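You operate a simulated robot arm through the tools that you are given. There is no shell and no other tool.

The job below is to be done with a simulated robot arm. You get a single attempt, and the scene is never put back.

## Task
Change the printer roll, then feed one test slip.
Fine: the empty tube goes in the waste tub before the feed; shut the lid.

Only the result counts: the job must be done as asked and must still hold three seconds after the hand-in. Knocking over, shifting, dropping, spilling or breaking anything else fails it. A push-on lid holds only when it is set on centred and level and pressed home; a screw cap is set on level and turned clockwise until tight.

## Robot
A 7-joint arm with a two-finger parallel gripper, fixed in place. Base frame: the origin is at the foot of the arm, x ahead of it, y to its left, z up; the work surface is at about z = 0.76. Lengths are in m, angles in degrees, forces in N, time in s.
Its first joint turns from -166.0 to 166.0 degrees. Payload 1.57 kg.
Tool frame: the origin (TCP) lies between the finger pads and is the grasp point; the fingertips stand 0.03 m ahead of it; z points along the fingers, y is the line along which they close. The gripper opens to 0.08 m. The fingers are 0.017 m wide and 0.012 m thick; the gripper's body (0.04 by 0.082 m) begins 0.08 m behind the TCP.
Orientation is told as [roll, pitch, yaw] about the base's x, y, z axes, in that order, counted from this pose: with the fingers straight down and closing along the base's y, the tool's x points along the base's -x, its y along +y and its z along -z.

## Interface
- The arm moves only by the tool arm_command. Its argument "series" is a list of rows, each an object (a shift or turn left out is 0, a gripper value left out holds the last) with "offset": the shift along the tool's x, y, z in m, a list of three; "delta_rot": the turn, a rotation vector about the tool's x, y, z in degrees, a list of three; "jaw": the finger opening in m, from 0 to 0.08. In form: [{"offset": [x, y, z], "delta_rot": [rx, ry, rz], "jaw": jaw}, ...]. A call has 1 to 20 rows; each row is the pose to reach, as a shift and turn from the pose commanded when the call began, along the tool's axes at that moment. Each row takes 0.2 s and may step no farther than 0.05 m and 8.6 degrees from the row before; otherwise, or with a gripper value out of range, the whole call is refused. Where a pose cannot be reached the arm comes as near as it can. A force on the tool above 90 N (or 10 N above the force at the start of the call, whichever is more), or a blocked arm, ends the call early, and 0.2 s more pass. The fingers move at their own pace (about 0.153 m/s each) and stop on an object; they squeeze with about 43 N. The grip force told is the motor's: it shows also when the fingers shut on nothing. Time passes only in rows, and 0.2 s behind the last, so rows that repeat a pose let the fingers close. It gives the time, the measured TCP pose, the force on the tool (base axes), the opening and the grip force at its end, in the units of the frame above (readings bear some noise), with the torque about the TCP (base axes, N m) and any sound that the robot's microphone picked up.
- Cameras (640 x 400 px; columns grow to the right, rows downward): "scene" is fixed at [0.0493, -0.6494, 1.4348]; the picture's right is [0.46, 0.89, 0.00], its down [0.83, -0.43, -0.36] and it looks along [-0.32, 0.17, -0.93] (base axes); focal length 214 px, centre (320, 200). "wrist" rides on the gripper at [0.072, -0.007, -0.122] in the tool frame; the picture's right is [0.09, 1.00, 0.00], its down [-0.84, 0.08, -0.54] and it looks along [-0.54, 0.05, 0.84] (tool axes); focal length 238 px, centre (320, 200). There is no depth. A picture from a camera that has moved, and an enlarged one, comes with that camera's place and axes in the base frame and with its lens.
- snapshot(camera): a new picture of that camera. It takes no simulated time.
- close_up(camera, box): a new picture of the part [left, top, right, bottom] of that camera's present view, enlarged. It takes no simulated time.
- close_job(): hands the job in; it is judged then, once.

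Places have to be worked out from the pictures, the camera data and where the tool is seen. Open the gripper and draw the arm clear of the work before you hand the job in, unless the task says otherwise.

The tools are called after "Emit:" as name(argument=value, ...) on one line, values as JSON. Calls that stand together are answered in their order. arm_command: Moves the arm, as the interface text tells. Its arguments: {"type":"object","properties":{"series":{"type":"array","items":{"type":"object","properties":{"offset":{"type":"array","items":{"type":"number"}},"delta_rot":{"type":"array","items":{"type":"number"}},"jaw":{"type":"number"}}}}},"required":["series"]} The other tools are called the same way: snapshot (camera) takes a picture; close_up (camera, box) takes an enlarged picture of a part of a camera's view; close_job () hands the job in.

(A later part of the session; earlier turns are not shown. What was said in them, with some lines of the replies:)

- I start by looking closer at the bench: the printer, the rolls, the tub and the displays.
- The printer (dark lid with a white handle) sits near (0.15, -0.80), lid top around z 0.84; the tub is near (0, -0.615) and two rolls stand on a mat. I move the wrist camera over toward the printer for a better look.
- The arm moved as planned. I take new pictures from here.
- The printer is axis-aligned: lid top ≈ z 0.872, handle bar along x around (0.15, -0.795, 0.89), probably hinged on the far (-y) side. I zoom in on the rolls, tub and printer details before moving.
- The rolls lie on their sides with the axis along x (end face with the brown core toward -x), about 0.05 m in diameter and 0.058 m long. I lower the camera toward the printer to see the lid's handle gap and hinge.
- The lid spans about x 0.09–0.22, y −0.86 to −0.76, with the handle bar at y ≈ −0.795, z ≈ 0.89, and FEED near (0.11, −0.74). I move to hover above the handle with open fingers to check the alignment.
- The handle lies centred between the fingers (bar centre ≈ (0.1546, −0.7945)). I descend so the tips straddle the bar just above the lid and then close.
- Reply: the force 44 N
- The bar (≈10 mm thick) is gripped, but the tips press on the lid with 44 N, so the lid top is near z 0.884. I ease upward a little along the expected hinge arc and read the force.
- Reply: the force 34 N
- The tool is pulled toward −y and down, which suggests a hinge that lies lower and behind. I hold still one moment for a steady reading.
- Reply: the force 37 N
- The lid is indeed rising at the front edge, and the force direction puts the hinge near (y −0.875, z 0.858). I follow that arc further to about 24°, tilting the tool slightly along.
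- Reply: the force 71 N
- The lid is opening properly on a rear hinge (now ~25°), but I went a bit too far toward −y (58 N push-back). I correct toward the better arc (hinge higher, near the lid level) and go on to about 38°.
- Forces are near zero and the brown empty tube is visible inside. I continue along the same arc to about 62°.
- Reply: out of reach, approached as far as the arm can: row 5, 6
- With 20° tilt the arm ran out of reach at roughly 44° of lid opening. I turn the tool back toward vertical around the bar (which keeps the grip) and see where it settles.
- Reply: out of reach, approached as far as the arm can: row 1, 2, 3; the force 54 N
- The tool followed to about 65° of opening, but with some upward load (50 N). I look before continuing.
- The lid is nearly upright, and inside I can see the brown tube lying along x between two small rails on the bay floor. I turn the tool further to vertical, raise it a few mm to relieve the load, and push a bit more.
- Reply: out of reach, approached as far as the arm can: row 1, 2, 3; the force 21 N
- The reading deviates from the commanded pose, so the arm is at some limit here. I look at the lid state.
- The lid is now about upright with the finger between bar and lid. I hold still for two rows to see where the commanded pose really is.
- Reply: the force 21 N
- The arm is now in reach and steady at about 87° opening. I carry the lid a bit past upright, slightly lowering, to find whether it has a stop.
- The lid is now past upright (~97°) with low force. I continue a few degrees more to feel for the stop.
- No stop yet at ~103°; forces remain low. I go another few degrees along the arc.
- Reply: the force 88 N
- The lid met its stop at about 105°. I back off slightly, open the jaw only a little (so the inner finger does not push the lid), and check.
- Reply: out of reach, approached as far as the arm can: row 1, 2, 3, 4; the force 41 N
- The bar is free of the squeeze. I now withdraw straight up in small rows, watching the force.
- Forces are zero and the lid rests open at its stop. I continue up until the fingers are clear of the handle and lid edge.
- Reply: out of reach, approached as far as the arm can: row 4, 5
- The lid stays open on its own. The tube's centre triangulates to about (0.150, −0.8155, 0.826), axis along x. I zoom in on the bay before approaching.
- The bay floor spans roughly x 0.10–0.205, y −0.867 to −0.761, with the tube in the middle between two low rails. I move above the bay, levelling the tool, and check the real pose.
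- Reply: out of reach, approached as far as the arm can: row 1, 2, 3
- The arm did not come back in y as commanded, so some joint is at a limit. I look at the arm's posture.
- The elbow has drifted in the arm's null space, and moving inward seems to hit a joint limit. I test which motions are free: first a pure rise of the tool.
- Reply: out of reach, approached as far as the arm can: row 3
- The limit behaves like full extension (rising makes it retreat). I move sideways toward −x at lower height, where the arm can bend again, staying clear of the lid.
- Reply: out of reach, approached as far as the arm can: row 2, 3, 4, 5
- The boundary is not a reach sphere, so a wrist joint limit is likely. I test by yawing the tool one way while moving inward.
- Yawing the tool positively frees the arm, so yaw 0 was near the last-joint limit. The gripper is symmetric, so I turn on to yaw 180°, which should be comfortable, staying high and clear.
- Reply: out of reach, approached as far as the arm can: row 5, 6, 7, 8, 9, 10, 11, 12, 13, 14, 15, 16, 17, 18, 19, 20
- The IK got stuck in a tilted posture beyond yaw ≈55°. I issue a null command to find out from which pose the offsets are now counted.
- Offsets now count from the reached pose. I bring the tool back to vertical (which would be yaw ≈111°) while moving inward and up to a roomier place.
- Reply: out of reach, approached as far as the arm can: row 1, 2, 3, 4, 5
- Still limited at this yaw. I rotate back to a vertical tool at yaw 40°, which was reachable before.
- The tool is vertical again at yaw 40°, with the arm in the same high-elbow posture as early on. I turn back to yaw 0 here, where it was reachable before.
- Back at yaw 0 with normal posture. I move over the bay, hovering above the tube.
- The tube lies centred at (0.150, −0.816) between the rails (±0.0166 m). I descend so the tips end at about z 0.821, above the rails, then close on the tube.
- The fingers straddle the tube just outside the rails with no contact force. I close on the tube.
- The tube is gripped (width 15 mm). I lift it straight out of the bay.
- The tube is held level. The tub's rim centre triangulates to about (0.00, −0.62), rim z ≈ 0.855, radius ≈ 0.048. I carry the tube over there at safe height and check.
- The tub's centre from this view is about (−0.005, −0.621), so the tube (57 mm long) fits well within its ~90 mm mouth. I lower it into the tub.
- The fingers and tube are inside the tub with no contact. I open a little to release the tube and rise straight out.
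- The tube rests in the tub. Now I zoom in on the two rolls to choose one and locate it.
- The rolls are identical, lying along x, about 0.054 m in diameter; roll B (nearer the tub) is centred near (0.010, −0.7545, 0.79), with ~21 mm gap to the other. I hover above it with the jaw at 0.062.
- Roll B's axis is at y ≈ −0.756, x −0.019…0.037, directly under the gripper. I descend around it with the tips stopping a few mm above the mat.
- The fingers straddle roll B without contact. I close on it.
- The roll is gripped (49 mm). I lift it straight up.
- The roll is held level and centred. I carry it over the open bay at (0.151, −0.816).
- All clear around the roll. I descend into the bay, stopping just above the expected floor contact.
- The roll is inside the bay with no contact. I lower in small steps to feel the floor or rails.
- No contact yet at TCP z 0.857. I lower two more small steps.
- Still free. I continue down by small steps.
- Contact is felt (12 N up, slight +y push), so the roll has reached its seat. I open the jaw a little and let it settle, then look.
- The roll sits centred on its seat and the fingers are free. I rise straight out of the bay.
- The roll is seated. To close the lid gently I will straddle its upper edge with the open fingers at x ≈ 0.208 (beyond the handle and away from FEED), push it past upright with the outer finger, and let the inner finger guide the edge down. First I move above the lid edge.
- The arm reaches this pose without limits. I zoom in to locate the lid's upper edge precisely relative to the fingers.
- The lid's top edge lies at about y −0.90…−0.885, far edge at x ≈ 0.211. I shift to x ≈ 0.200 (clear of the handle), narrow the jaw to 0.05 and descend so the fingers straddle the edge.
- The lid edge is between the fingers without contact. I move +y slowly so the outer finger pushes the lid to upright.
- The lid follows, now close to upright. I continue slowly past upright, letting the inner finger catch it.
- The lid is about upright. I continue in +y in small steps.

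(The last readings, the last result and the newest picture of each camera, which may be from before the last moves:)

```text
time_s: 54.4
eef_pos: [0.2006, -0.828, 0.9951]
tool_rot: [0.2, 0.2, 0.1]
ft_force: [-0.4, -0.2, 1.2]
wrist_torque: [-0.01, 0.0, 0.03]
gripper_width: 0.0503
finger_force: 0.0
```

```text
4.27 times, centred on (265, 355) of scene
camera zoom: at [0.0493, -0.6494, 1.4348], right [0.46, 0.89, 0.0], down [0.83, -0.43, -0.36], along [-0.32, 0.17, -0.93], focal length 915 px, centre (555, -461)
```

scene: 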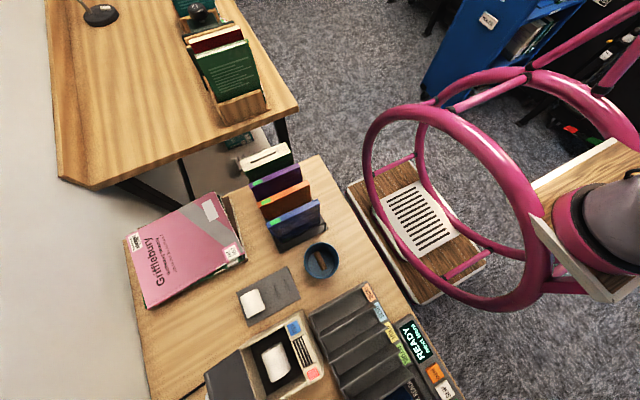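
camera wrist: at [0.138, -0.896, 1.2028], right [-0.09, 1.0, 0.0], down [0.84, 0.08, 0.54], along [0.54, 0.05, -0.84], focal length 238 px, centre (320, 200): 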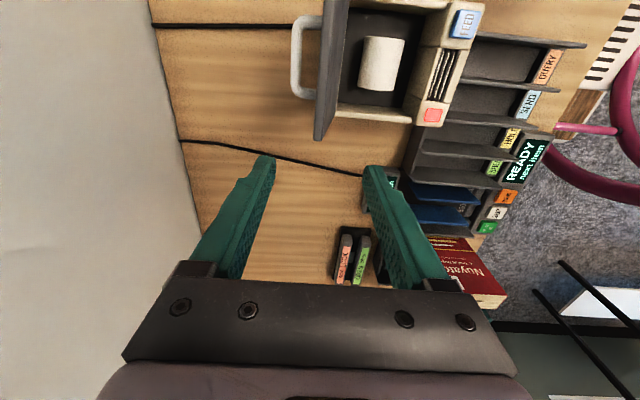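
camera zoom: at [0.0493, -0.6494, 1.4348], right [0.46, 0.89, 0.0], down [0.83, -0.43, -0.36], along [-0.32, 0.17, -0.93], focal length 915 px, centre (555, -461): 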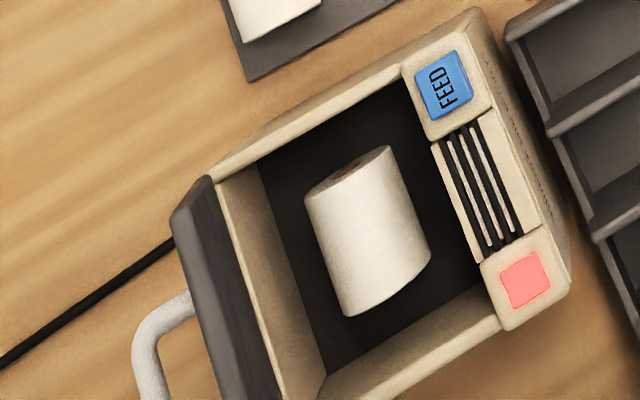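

The hinge has enough friction to hold the lid at ~80° against the outer finger. I rise clear, close the jaw, and then push the lid down from behind/above with the closed fingertips.

Emit:
arm_command(series=[{"offset": [0, -0.004, -0.005]}, {"offset": [0, -0.004, -0.03]}, {"offset": [0, -0.004, -0.06]}, {"offset": [0, -0.004, -0.075], "jaw": 0.0}, {"offset": [0, -0.004, -0.075], "jaw": 0.0}])

Emit:
close_up(camera="wrist", box=[200, 60, 440, 290])

Emit:
close_up(camera="scene", box=[190, 310, 340, 400])

```text
time_s: 55.6
eef_pos: [0.2011, -0.8329, 1.0686]
tool_rot: [0.2, 0.1, 0.2]
ft_force: [0.6, 0.9, -0.4]
wrist_torque: [0.01, 0.01, -0.01]
gripper_width: 0.0001
finger_force: 21.4
```

```text
1.74 times, centred on (320, 175) of wrist
camera zoom: at [0.1291, -0.8399, 1.1927], right [-0.09, 1.0, 0.0], down [0.84, 0.08, 0.54], along [0.54, 0.05, -0.84], focal length 414 px, centre (320, 244)
```

zoom: 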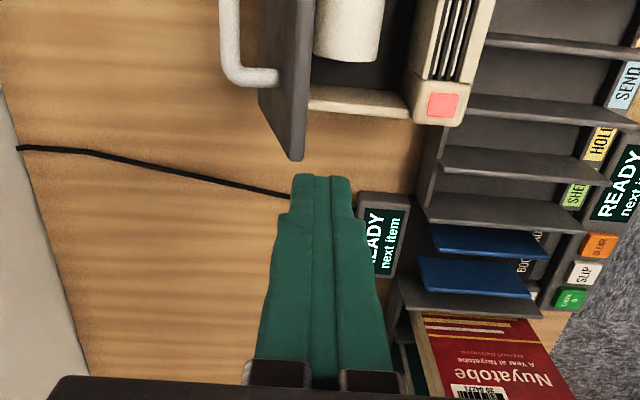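

```text
4.27 times, centred on (265, 355) of scene
camera zoom: at [0.0493, -0.6494, 1.4348], right [0.46, 0.89, 0.0], down [0.83, -0.43, -0.36], along [-0.32, 0.17, -0.93], focal length 915 px, centre (555, -461)
```

zoom: 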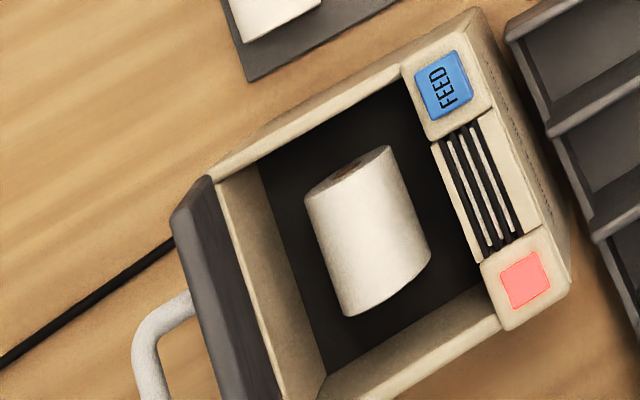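

The lid stays put by friction at about 76–80°. With the jaw closed I go behind its upper edge (beyond the handle in x) and down.

Emit:
arm_command(series=[{"offset": [0, -0.02, 0]}, {"offset": [0, -0.041, 0]}, {"offset": [0, -0.041, 0.035]}, {"offset": [0, -0.041, 0.068]}])

Emit:
close_up(camera="wrist", box=[200, 60, 440, 290])

```text
time_s: 56.6
eef_pos: [0.2019, -0.8738, 1.001]
tool_rot: [0.2, 0.1, 0.1]
ft_force: [-0.8, -0.5, 0.2]
wrist_torque: [-0.02, 0.01, 0.03]
gripper_width: 0.0001
finger_force: 21.6
```

```text
1.74 times, centred on (320, 175) of wrist
camera zoom: at [0.1297, -0.8813, 1.1238], right [-0.09, 1.0, 0.0], down [0.84, 0.08, 0.54], along [0.54, 0.05, -0.84], focal length 414 px, centre (320, 244)
```

zoom: 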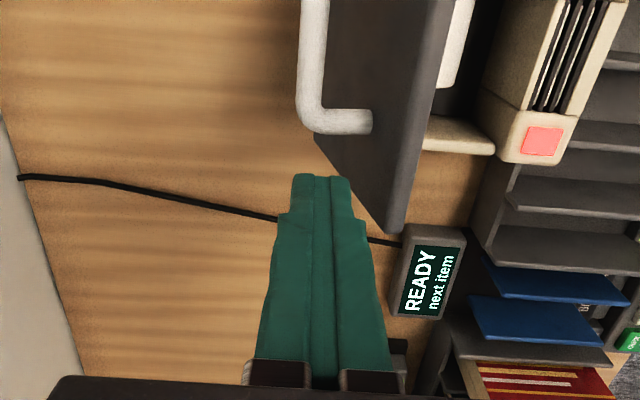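

The closed fingers stand behind the lid, clear of the handle. I push along the closing arc down to about 35°.

Emit:
arm_command(series=[{"offset": [0, 0.011, 0.0]}, {"offset": [0, 0.019, 0.0025]}, {"offset": [0, 0.0273, 0.0057]}, {"offset": [0, 0.034, 0.0095]}, {"offset": [0, 0.0409, 0.0136]}, {"offset": [0, 0.047, 0.0185]}, {"offset": [0, 0.0529, 0.0237]}, {"offset": [0, 0.058, 0.0297]}, {"offset": [0, 0.063, 0.0357]}])

Emit:
close_up(camera="wrist", box=[200, 60, 440, 290])

Emit:
close_up(camera="scene", box=[190, 310, 340, 400])

```text
time_s: 58.6
eef_pos: [0.2015, -0.8104, 0.9657]
tool_rot: [0.2, 0.0, 0.1]
ft_force: [-0.6, 0.4, -0.4]
wrist_torque: [-0.01, -0.04, 0.01]
gripper_width: 0.0
finger_force: 21.3
```

```text
1.74 times, centred on (320, 175) of wrist
camera zoom: at [0.1293, -0.8178, 1.0885], right [-0.09, 1.0, 0.0], down [0.84, 0.08, 0.54], along [0.54, 0.05, -0.84], focal length 414 px, centre (320, 244)
```

zoom: 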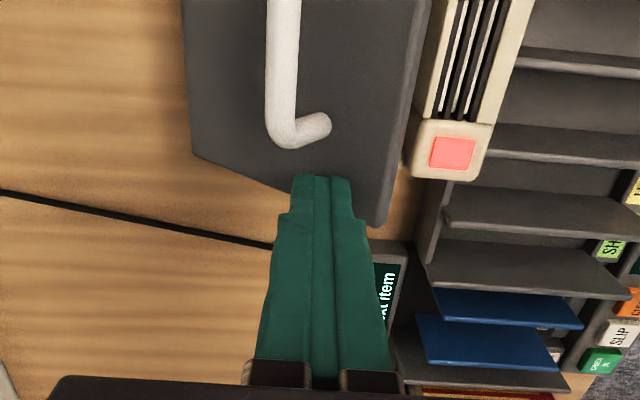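

```text
4.27 times, centred on (265, 355) of scene
camera zoom: at [0.0493, -0.6494, 1.4348], right [0.46, 0.89, 0.0], down [0.83, -0.43, -0.36], along [-0.32, 0.17, -0.93], focal length 915 px, centre (555, -461)
```

zoom: 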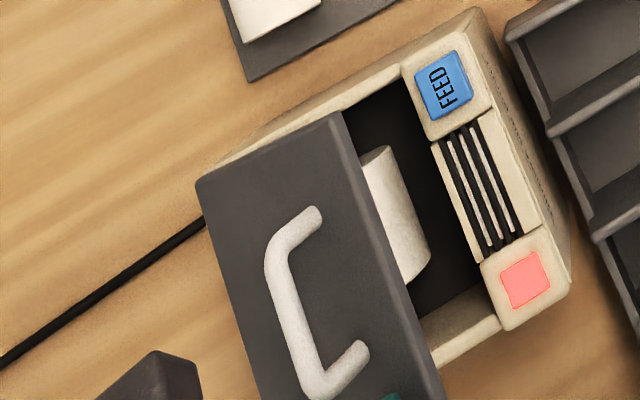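

The lid follows smoothly, now at ~35°. I continue the arc down to nearly closed.

Emit:
arm_command(series=[{"offset": [0, 0.004, 0.0066]}, {"offset": [0, 0.0079, 0.0136]}, {"offset": [0, 0.0108, 0.021]}, {"offset": [0, 0.0132, 0.0283]}, {"offset": [0, 0.0145, 0.034]}, {"offset": [0, 0.0154, 0.0391]}, {"offset": [0, 0.0161, 0.0453]}])

Emit:
close_up(camera="wrist", box=[200, 60, 440, 290])

Emit:
close_up(camera="scene", box=[190, 310, 340, 400])

```text
time_s: 60.2
eef_pos: [0.2006, -0.7946, 0.9198]
tool_rot: [0.1, 0.1, 0.0]
ft_force: [-0.1, -0.2, -0.1]
wrist_torque: [0.0, 0.02, -0.01]
gripper_width: 0.0001
finger_force: 20.8
```

```text
1.74 times, centred on (320, 175) of wrist
camera zoom: at [0.1292, -0.8013, 1.0431], right [-0.09, 1.0, 0.0], down [0.84, 0.08, 0.54], along [0.54, 0.05, -0.84], focal length 414 px, centre (320, 244)
```

zoom: 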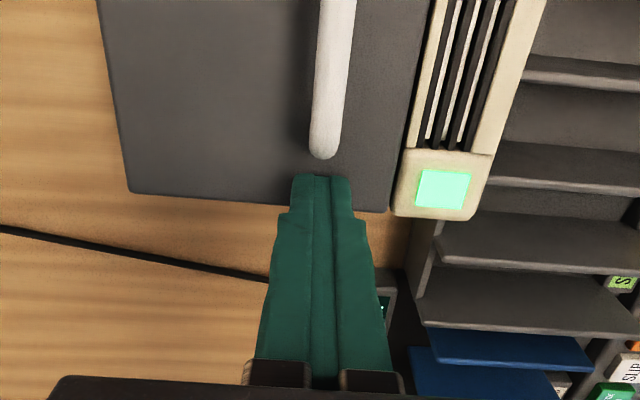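

```text
4.27 times, centred on (265, 355) of scene
camera zoom: at [0.0493, -0.6494, 1.4348], right [0.46, 0.89, 0.0], down [0.83, -0.43, -0.36], along [-0.32, 0.17, -0.93], focal length 915 px, centre (555, -461)
```

zoom: 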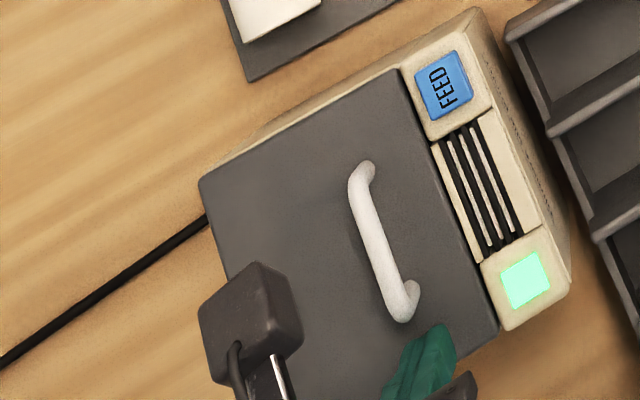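

The status light turned green: roll detected and lid shut. I press the lid gently a few mm further to make sure it is home.

Emit:
arm_command(series=[{"offset": [0, 0.0, 0.002]}, {"offset": [0, 0.0, 0.004]}])

```text
time_s: 60.8
eef_pos: [0.2012, -0.7945, 0.9168]
tool_rot: [0.2, 0.0, 0.1]
ft_force: [-0.2, 0.4, -0.9]
wrist_torque: [-0.04, -0.03, -0.01]
gripper_width: 0.0
finger_force: 20.8
```

No contact yet at tip z ≈ 0.887. I go a few mm lower until I feel it.

Emit:
arm_command(series=[{"offset": [0, 0.0, 0.0015]}, {"offset": [0, 0.0, 0.003]}, {"offset": [0, 0.0, 0.0045]}])

```text
time_s: 61.6
eef_pos: [0.2004, -0.7938, 0.915]
tool_rot: [-0.1, 0.0, -0.1]
ft_force: [1.0, 10.7, 29.1]
wrist_torque: [0.21, -0.03, -0.03]
gripper_width: 0.0001
finger_force: 21.6
```

The lid is firmly home (29 N at its original closed height). I lift off and move above the FEED button to locate it precisely.

Emit:
arm_command(series=[{"offset": [0, 0, -0.03]}, {"offset": [0, 0, -0.07]}, {"offset": [0.03, 0.02, -0.085]}, {"offset": [0.06, 0.035, -0.085]}, {"offset": [0.095, 0.0525, -0.085]}])

Emit:
snapshot(camera="wrist")

Emit:
close_up(camera="wrist", box=[220, 60, 440, 260])

Emit:
close_up(camera="scene", box=[210, 240, 360, 400])

```text
time_s: 62.8
eef_pos: [0.1084, -0.742, 0.9964]
tool_rot: [0.3, -0.1, 0.2]
ft_force: [1.4, -0.9, -0.2]
wrist_torque: [-0.01, 0.05, -0.02]
gripper_width: 0.0
finger_force: 21.6
```

```text
taken
camera wrist: at [0.0358, -0.7494, 1.1188], right [-0.1, 1.0, 0.0], down [0.84, 0.08, 0.54], along [0.54, 0.05, -0.84], focal length 238 px, centre (320, 200)
```

wrist: 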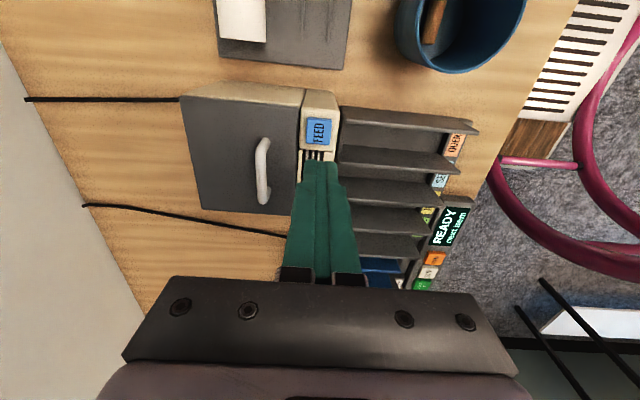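

```text
2.00 times, centred on (330, 160) of wrist
camera zoom: at [0.0358, -0.7494, 1.1188], right [-0.1, 1.0, 0.0], down [0.84, 0.08, 0.54], along [0.54, 0.05, -0.84], focal length 477 px, centre (300, 280)
```

zoom: 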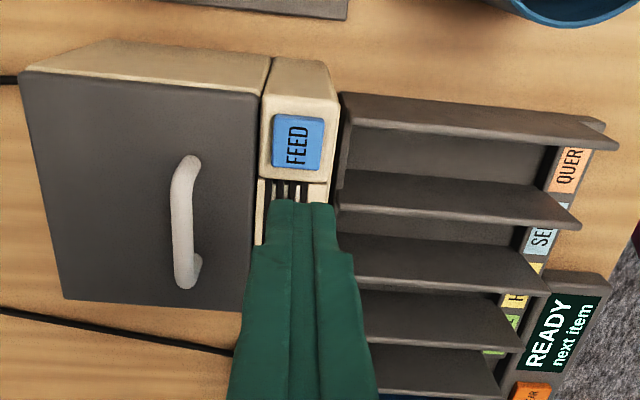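

```text
2.50 times, centred on (285, 320) of scene
camera zoom: at [0.0493, -0.6494, 1.4348], right [0.46, 0.89, 0.0], down [0.83, -0.43, -0.36], along [-0.32, 0.17, -0.93], focal length 536 px, centre (408, -100)
```

zoom: 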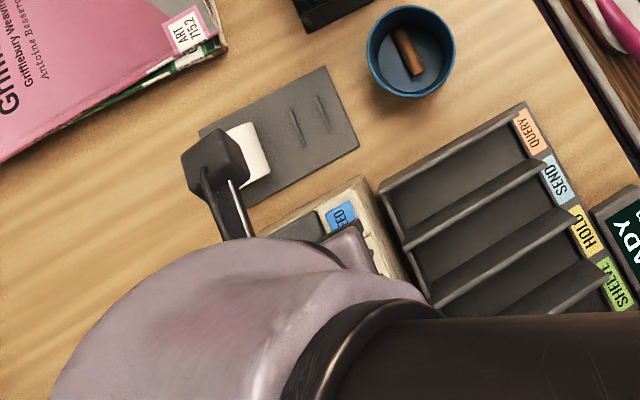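

FEED's centre is at about (0.105, −0.744), top near z 0.89. I descend to hover just above it with the closed fingertips.

Emit:
arm_command(series=[{"offset": [0.0035, -0.0018, 0.03]}, {"offset": [0.0035, -0.0018, 0.055]}, {"offset": [0.0035, -0.0018, 0.066]}])

Emit:
close_up(camera="wrist", box=[240, 100, 400, 260])

```text
time_s: 63.6
eef_pos: [0.1021, -0.7433, 0.9314]
tool_rot: [0.3, 0.2, 0.1]
ft_force: [0.2, 0.9, -0.3]
wrist_torque: [0.0, -0.01, 0.0]
gripper_width: 0.0
finger_force: 21.4
```

```text
2.50 times, centred on (320, 180) of wrist
camera zoom: at [0.0306, -0.7506, 1.0533], right [-0.09, 1.0, 0.0], down [0.84, 0.08, 0.54], along [0.54, 0.05, -0.84], focal length 596 px, centre (320, 250)
```

zoom: 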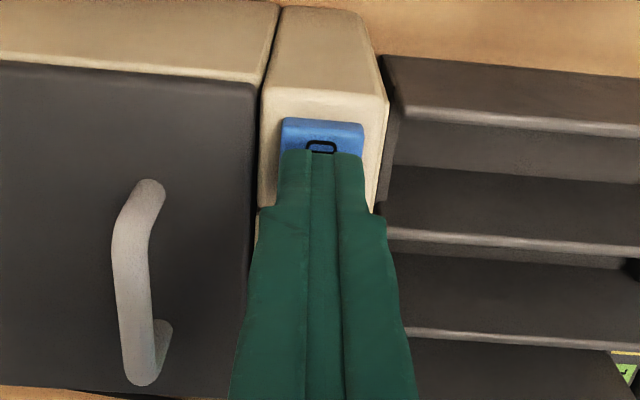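

The fingertips are right over the FEED button. I lower in 2 mm steps to find the contact.

Emit:
arm_command(series=[{"offset": [-0.0025, 0.0, 0.003]}, {"offset": [-0.0025, 0.0, 0.006]}, {"offset": [-0.0025, 0.0, 0.008]}])

```text
time_s: 64.4
eef_pos: [0.1047, -0.7429, 0.9222]
tool_rot: [0.2, 0.1, 0.1]
ft_force: [0.5, 0.3, 0.5]
wrist_torque: [-0.02, 0.02, -0.02]
gripper_width: 0.0002
finger_force: 21.1
```

Still no contact at tip z ≈ 0.892. I lower two more small steps.

Emit:
arm_command(series=[{"offset": [0.0, 0.0, 0.0015]}, {"offset": [0.0, 0.0, 0.003]}])

```text
time_s: 65.0
eef_pos: [0.1048, -0.7443, 0.9198]
tool_rot: [0.1, 0.2, 0.2]
ft_force: [1.0, 0.4, 2.7]
wrist_torque: [0.02, -0.02, 0.03]
gripper_width: 0.0
finger_force: 21.7
```

Light contact (2.7 N) with the button. I now press by about 4 mm and release in one go, listening for the printer.

Emit:
arm_command(series=[{"offset": [0.0, 0.0, 0.002]}, {"offset": [0.0, 0.0, 0.004]}, {"offset": [0.0, 0.0, 0.001]}, {"offset": [0.0, 0.0, -0.01]}, {"offset": [0.0, 0.0, -0.03]}])

Emit:
snapshot(camera="wrist")

```text
time_s: 66.2
eef_pos: [0.1049, -0.7441, 0.9514]
tool_rot: [0.2, 0.1, 0.1]
ft_force: [-0.2, -0.5, 0.1]
wrist_torque: [-0.03, 0.0, -0.02]
gripper_width: 0.0001
finger_force: 21.5
heard: click
```

```text
taken
camera wrist: at [0.0327, -0.7512, 1.073], right [-0.09, 1.0, 0.0], down [0.84, 0.08, 0.54], along [0.54, 0.05, -0.84], focal length 238 px, centre (320, 200)
```

wrist: 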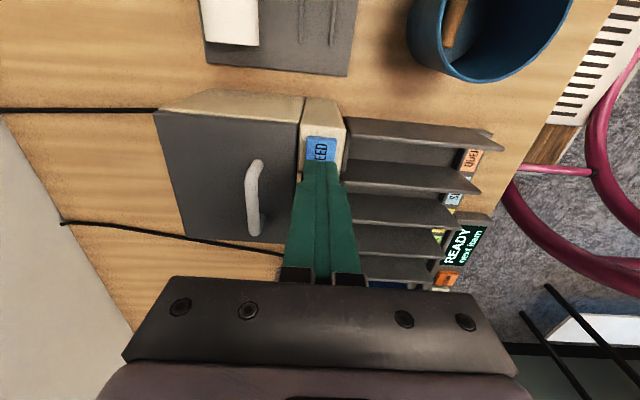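

A click was heard. I withdraw up and back to see whether a slip has come out of the slot.

Emit:
arm_command(series=[{"offset": [0.0, 0.0, -0.04]}, {"offset": [0.03, -0.01, -0.07]}, {"offset": [0.06, -0.02, -0.1]}, {"offset": [0.09, -0.03, -0.13]}, {"offset": [0.11, -0.04, -0.14]}])

Emit:
snapshot(camera="wrist")

Emit:
close_up(camera="wrist", box=[240, 120, 400, 260])

Emit:
snapshot(camera="scene")

```text
time_s: 67.4
eef_pos: [-0.0049, -0.7849, 1.0915]
tool_rot: [0.2, 0.2, 0.1]
ft_force: [-0.3, 0.5, -1.1]
wrist_torque: [0.03, 0.02, -0.01]
gripper_width: 0.0
finger_force: 21.2
```

```text
taken
camera wrist: at [-0.0765, -0.7918, 1.2137], right [-0.09, 1.0, 0.0], down [0.84, 0.08, 0.54], along [0.54, 0.05, -0.84], focal length 238 px, centre (320, 200)
```

wrist: 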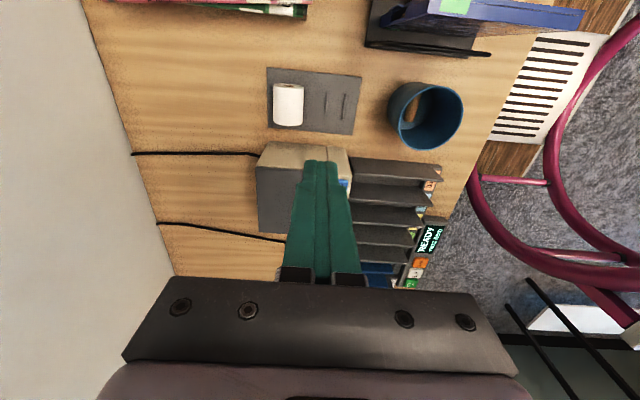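

```text
2.86 times, centred on (320, 190) of wrist
camera zoom: at [-0.0765, -0.7918, 1.2137], right [-0.09, 1.0, 0.0], down [0.84, 0.08, 0.54], along [0.54, 0.05, -0.84], focal length 681 px, centre (320, 229)
```

zoom: 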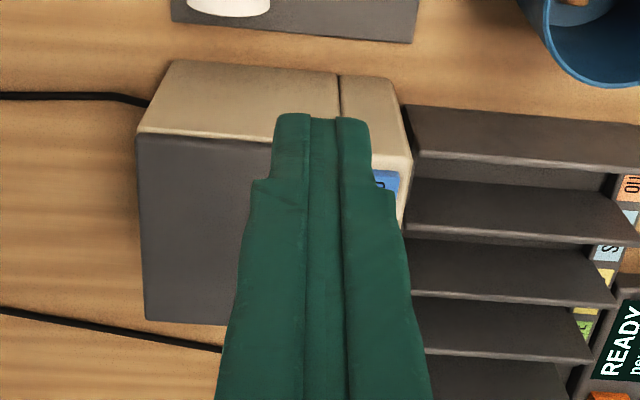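

```text
taken
```

scene: 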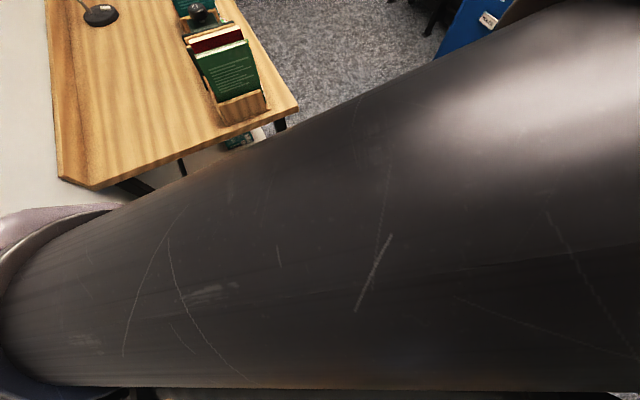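

The closed fingers block the view. I open the gripper and go back to the initial parking pose, where the scene camera sees the printer.

Emit:
arm_command(series=[{"offset": [0.0175, 0.0367, -0.011], "jaw": 0.08}, {"offset": [0.035, 0.0734, -0.022], "jaw": 0.08}, {"offset": [0.0527, 0.11, -0.033], "jaw": 0.08}, {"offset": [0.07, 0.1468, -0.044], "jaw": 0.08}, {"offset": [0.088, 0.1835, -0.055], "jaw": 0.08}, {"offset": [0.105, 0.22, -0.066], "jaw": 0.08}, {"offset": [0.123, 0.257, -0.077], "jaw": 0.08}])

Emit:
snapshot(camera="scene")

Emit:
close_up(camera="scene", box=[220, 290, 360, 400])

Emit:
snapshot(camera="wrist")

```text
time_s: 69.0
eef_pos: [-0.1279, -0.5275, 1.1669]
tool_rot: [0.2, 0.1, 0.1]
ft_force: [-0.3, -1.0, 0.1]
wrist_torque: [0.05, 0.01, 0.02]
gripper_width: 0.0801
finger_force: 0.0
```

```text
taken
```

scene: 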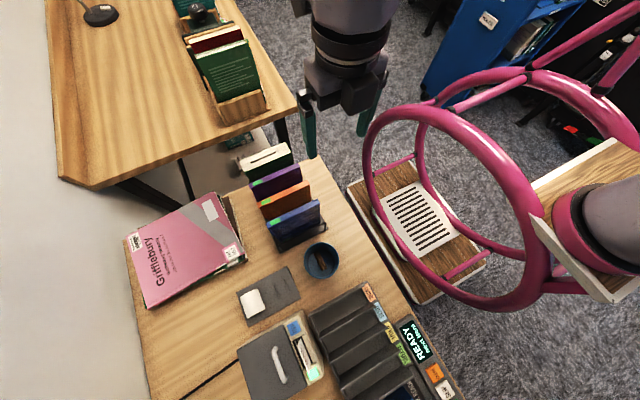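

```text
3.64 times, centred on (290, 345) of scene
camera zoom: at [0.0493, -0.6494, 1.4348], right [0.46, 0.89, 0.0], down [0.83, -0.43, -0.36], along [-0.32, 0.17, -0.93], focal length 780 px, centre (429, -327)
```

zoom: 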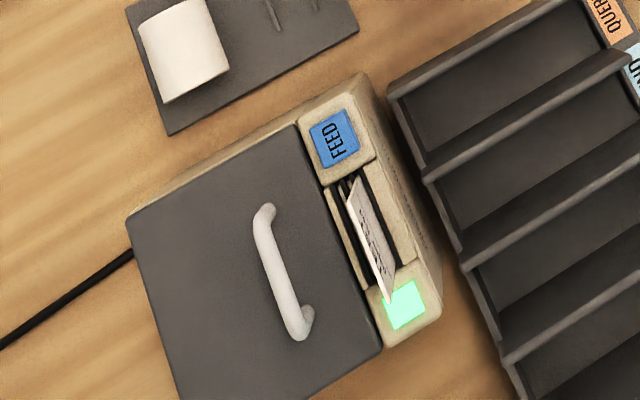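

```text
taken
camera wrist: at [-0.1998, -0.5351, 1.2905], right [-0.09, 1.0, 0.0], down [0.84, 0.08, 0.54], along [0.54, 0.05, -0.84], focal length 238 px, centre (320, 200)
```

wrist: 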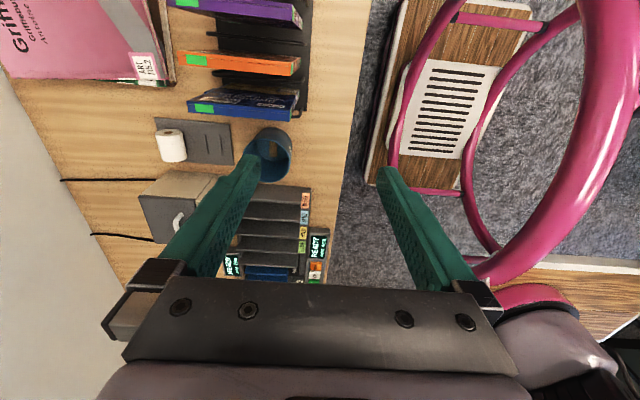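

A printed slip stands in the slot, the light is green, the lid is shut, and the tube lies in the tub. I wait a moment and check that nothing changes.

Emit:
arm_command(series=[{"offset": [0, 0, 0]}, {"offset": [0, 0, 0]}, {"offset": [0, 0, 0]}, {"offset": [0, 0, 0]}, {"offset": [0, 0, 0]}])

Emit:
close_up(camera="scene", box=[220, 290, 360, 400])

Emit:
close_up(camera="scene", box=[220, 220, 360, 320])

```text
time_s: 70.2
eef_pos: [-0.1275, -0.5287, 1.1677]
tool_rot: [0.2, 0.0, 0.1]
ft_force: [-0.1, 0.4, 0.4]
wrist_torque: [0.02, -0.02, -0.01]
gripper_width: 0.0801
finger_force: 0.0
```

```text
3.64 times, centred on (290, 345) of scene
camera zoom: at [0.0493, -0.6494, 1.4348], right [0.46, 0.89, 0.0], down [0.83, -0.43, -0.36], along [-0.32, 0.17, -0.93], focal length 780 px, centre (429, -327)
```

zoom: 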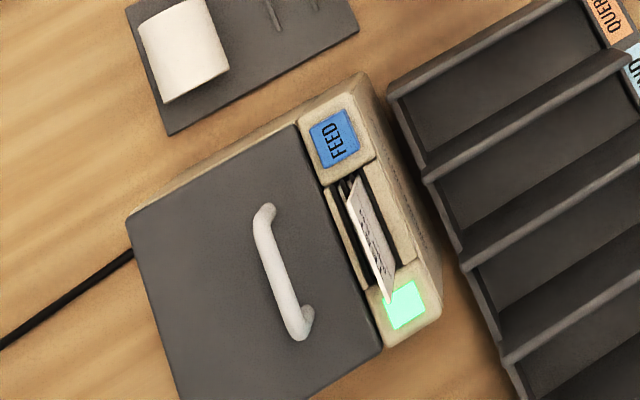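

```text
4.00 times, centred on (290, 270) of scene
camera zoom: at [0.0493, -0.6494, 1.4348], right [0.46, 0.89, 0.0], down [0.83, -0.43, -0.36], along [-0.32, 0.17, -0.93], focal length 858 px, centre (440, -80)
```

zoom: 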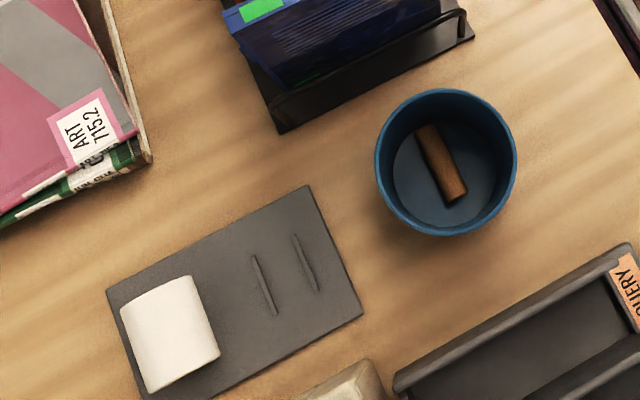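

Nothing has changed while I waited. One slip is out, the light is green, the lid is shut with the new roll inside, and the tube lies in the tub. The gripper is open and clear of the work, so I hand the job in.

Emit:
close_job()

```text
The job is handed in.
```

The printer roll is changed, the lid is shut, and one test slip has been fed. I've handed the job in, but no verdict came back.

- **Old tube:** it went into the blue tub before the feed and is lying in the bottom of it. I took that tub to be the waste tub, as it carries no label I could read.
- **New roll:** I used the roll nearest the tub. The other one is still on its mat.
- **Lid:** I pressed it down to its closed height, and the printer's light went from red to green.
- **Test slip:** I pressed FEED once, heard one click, and a printed slip is standing in the slot.

In the last pictures nothing else on the bench looked moved or knocked over. I left the gripper open and the arm back at its starting position.
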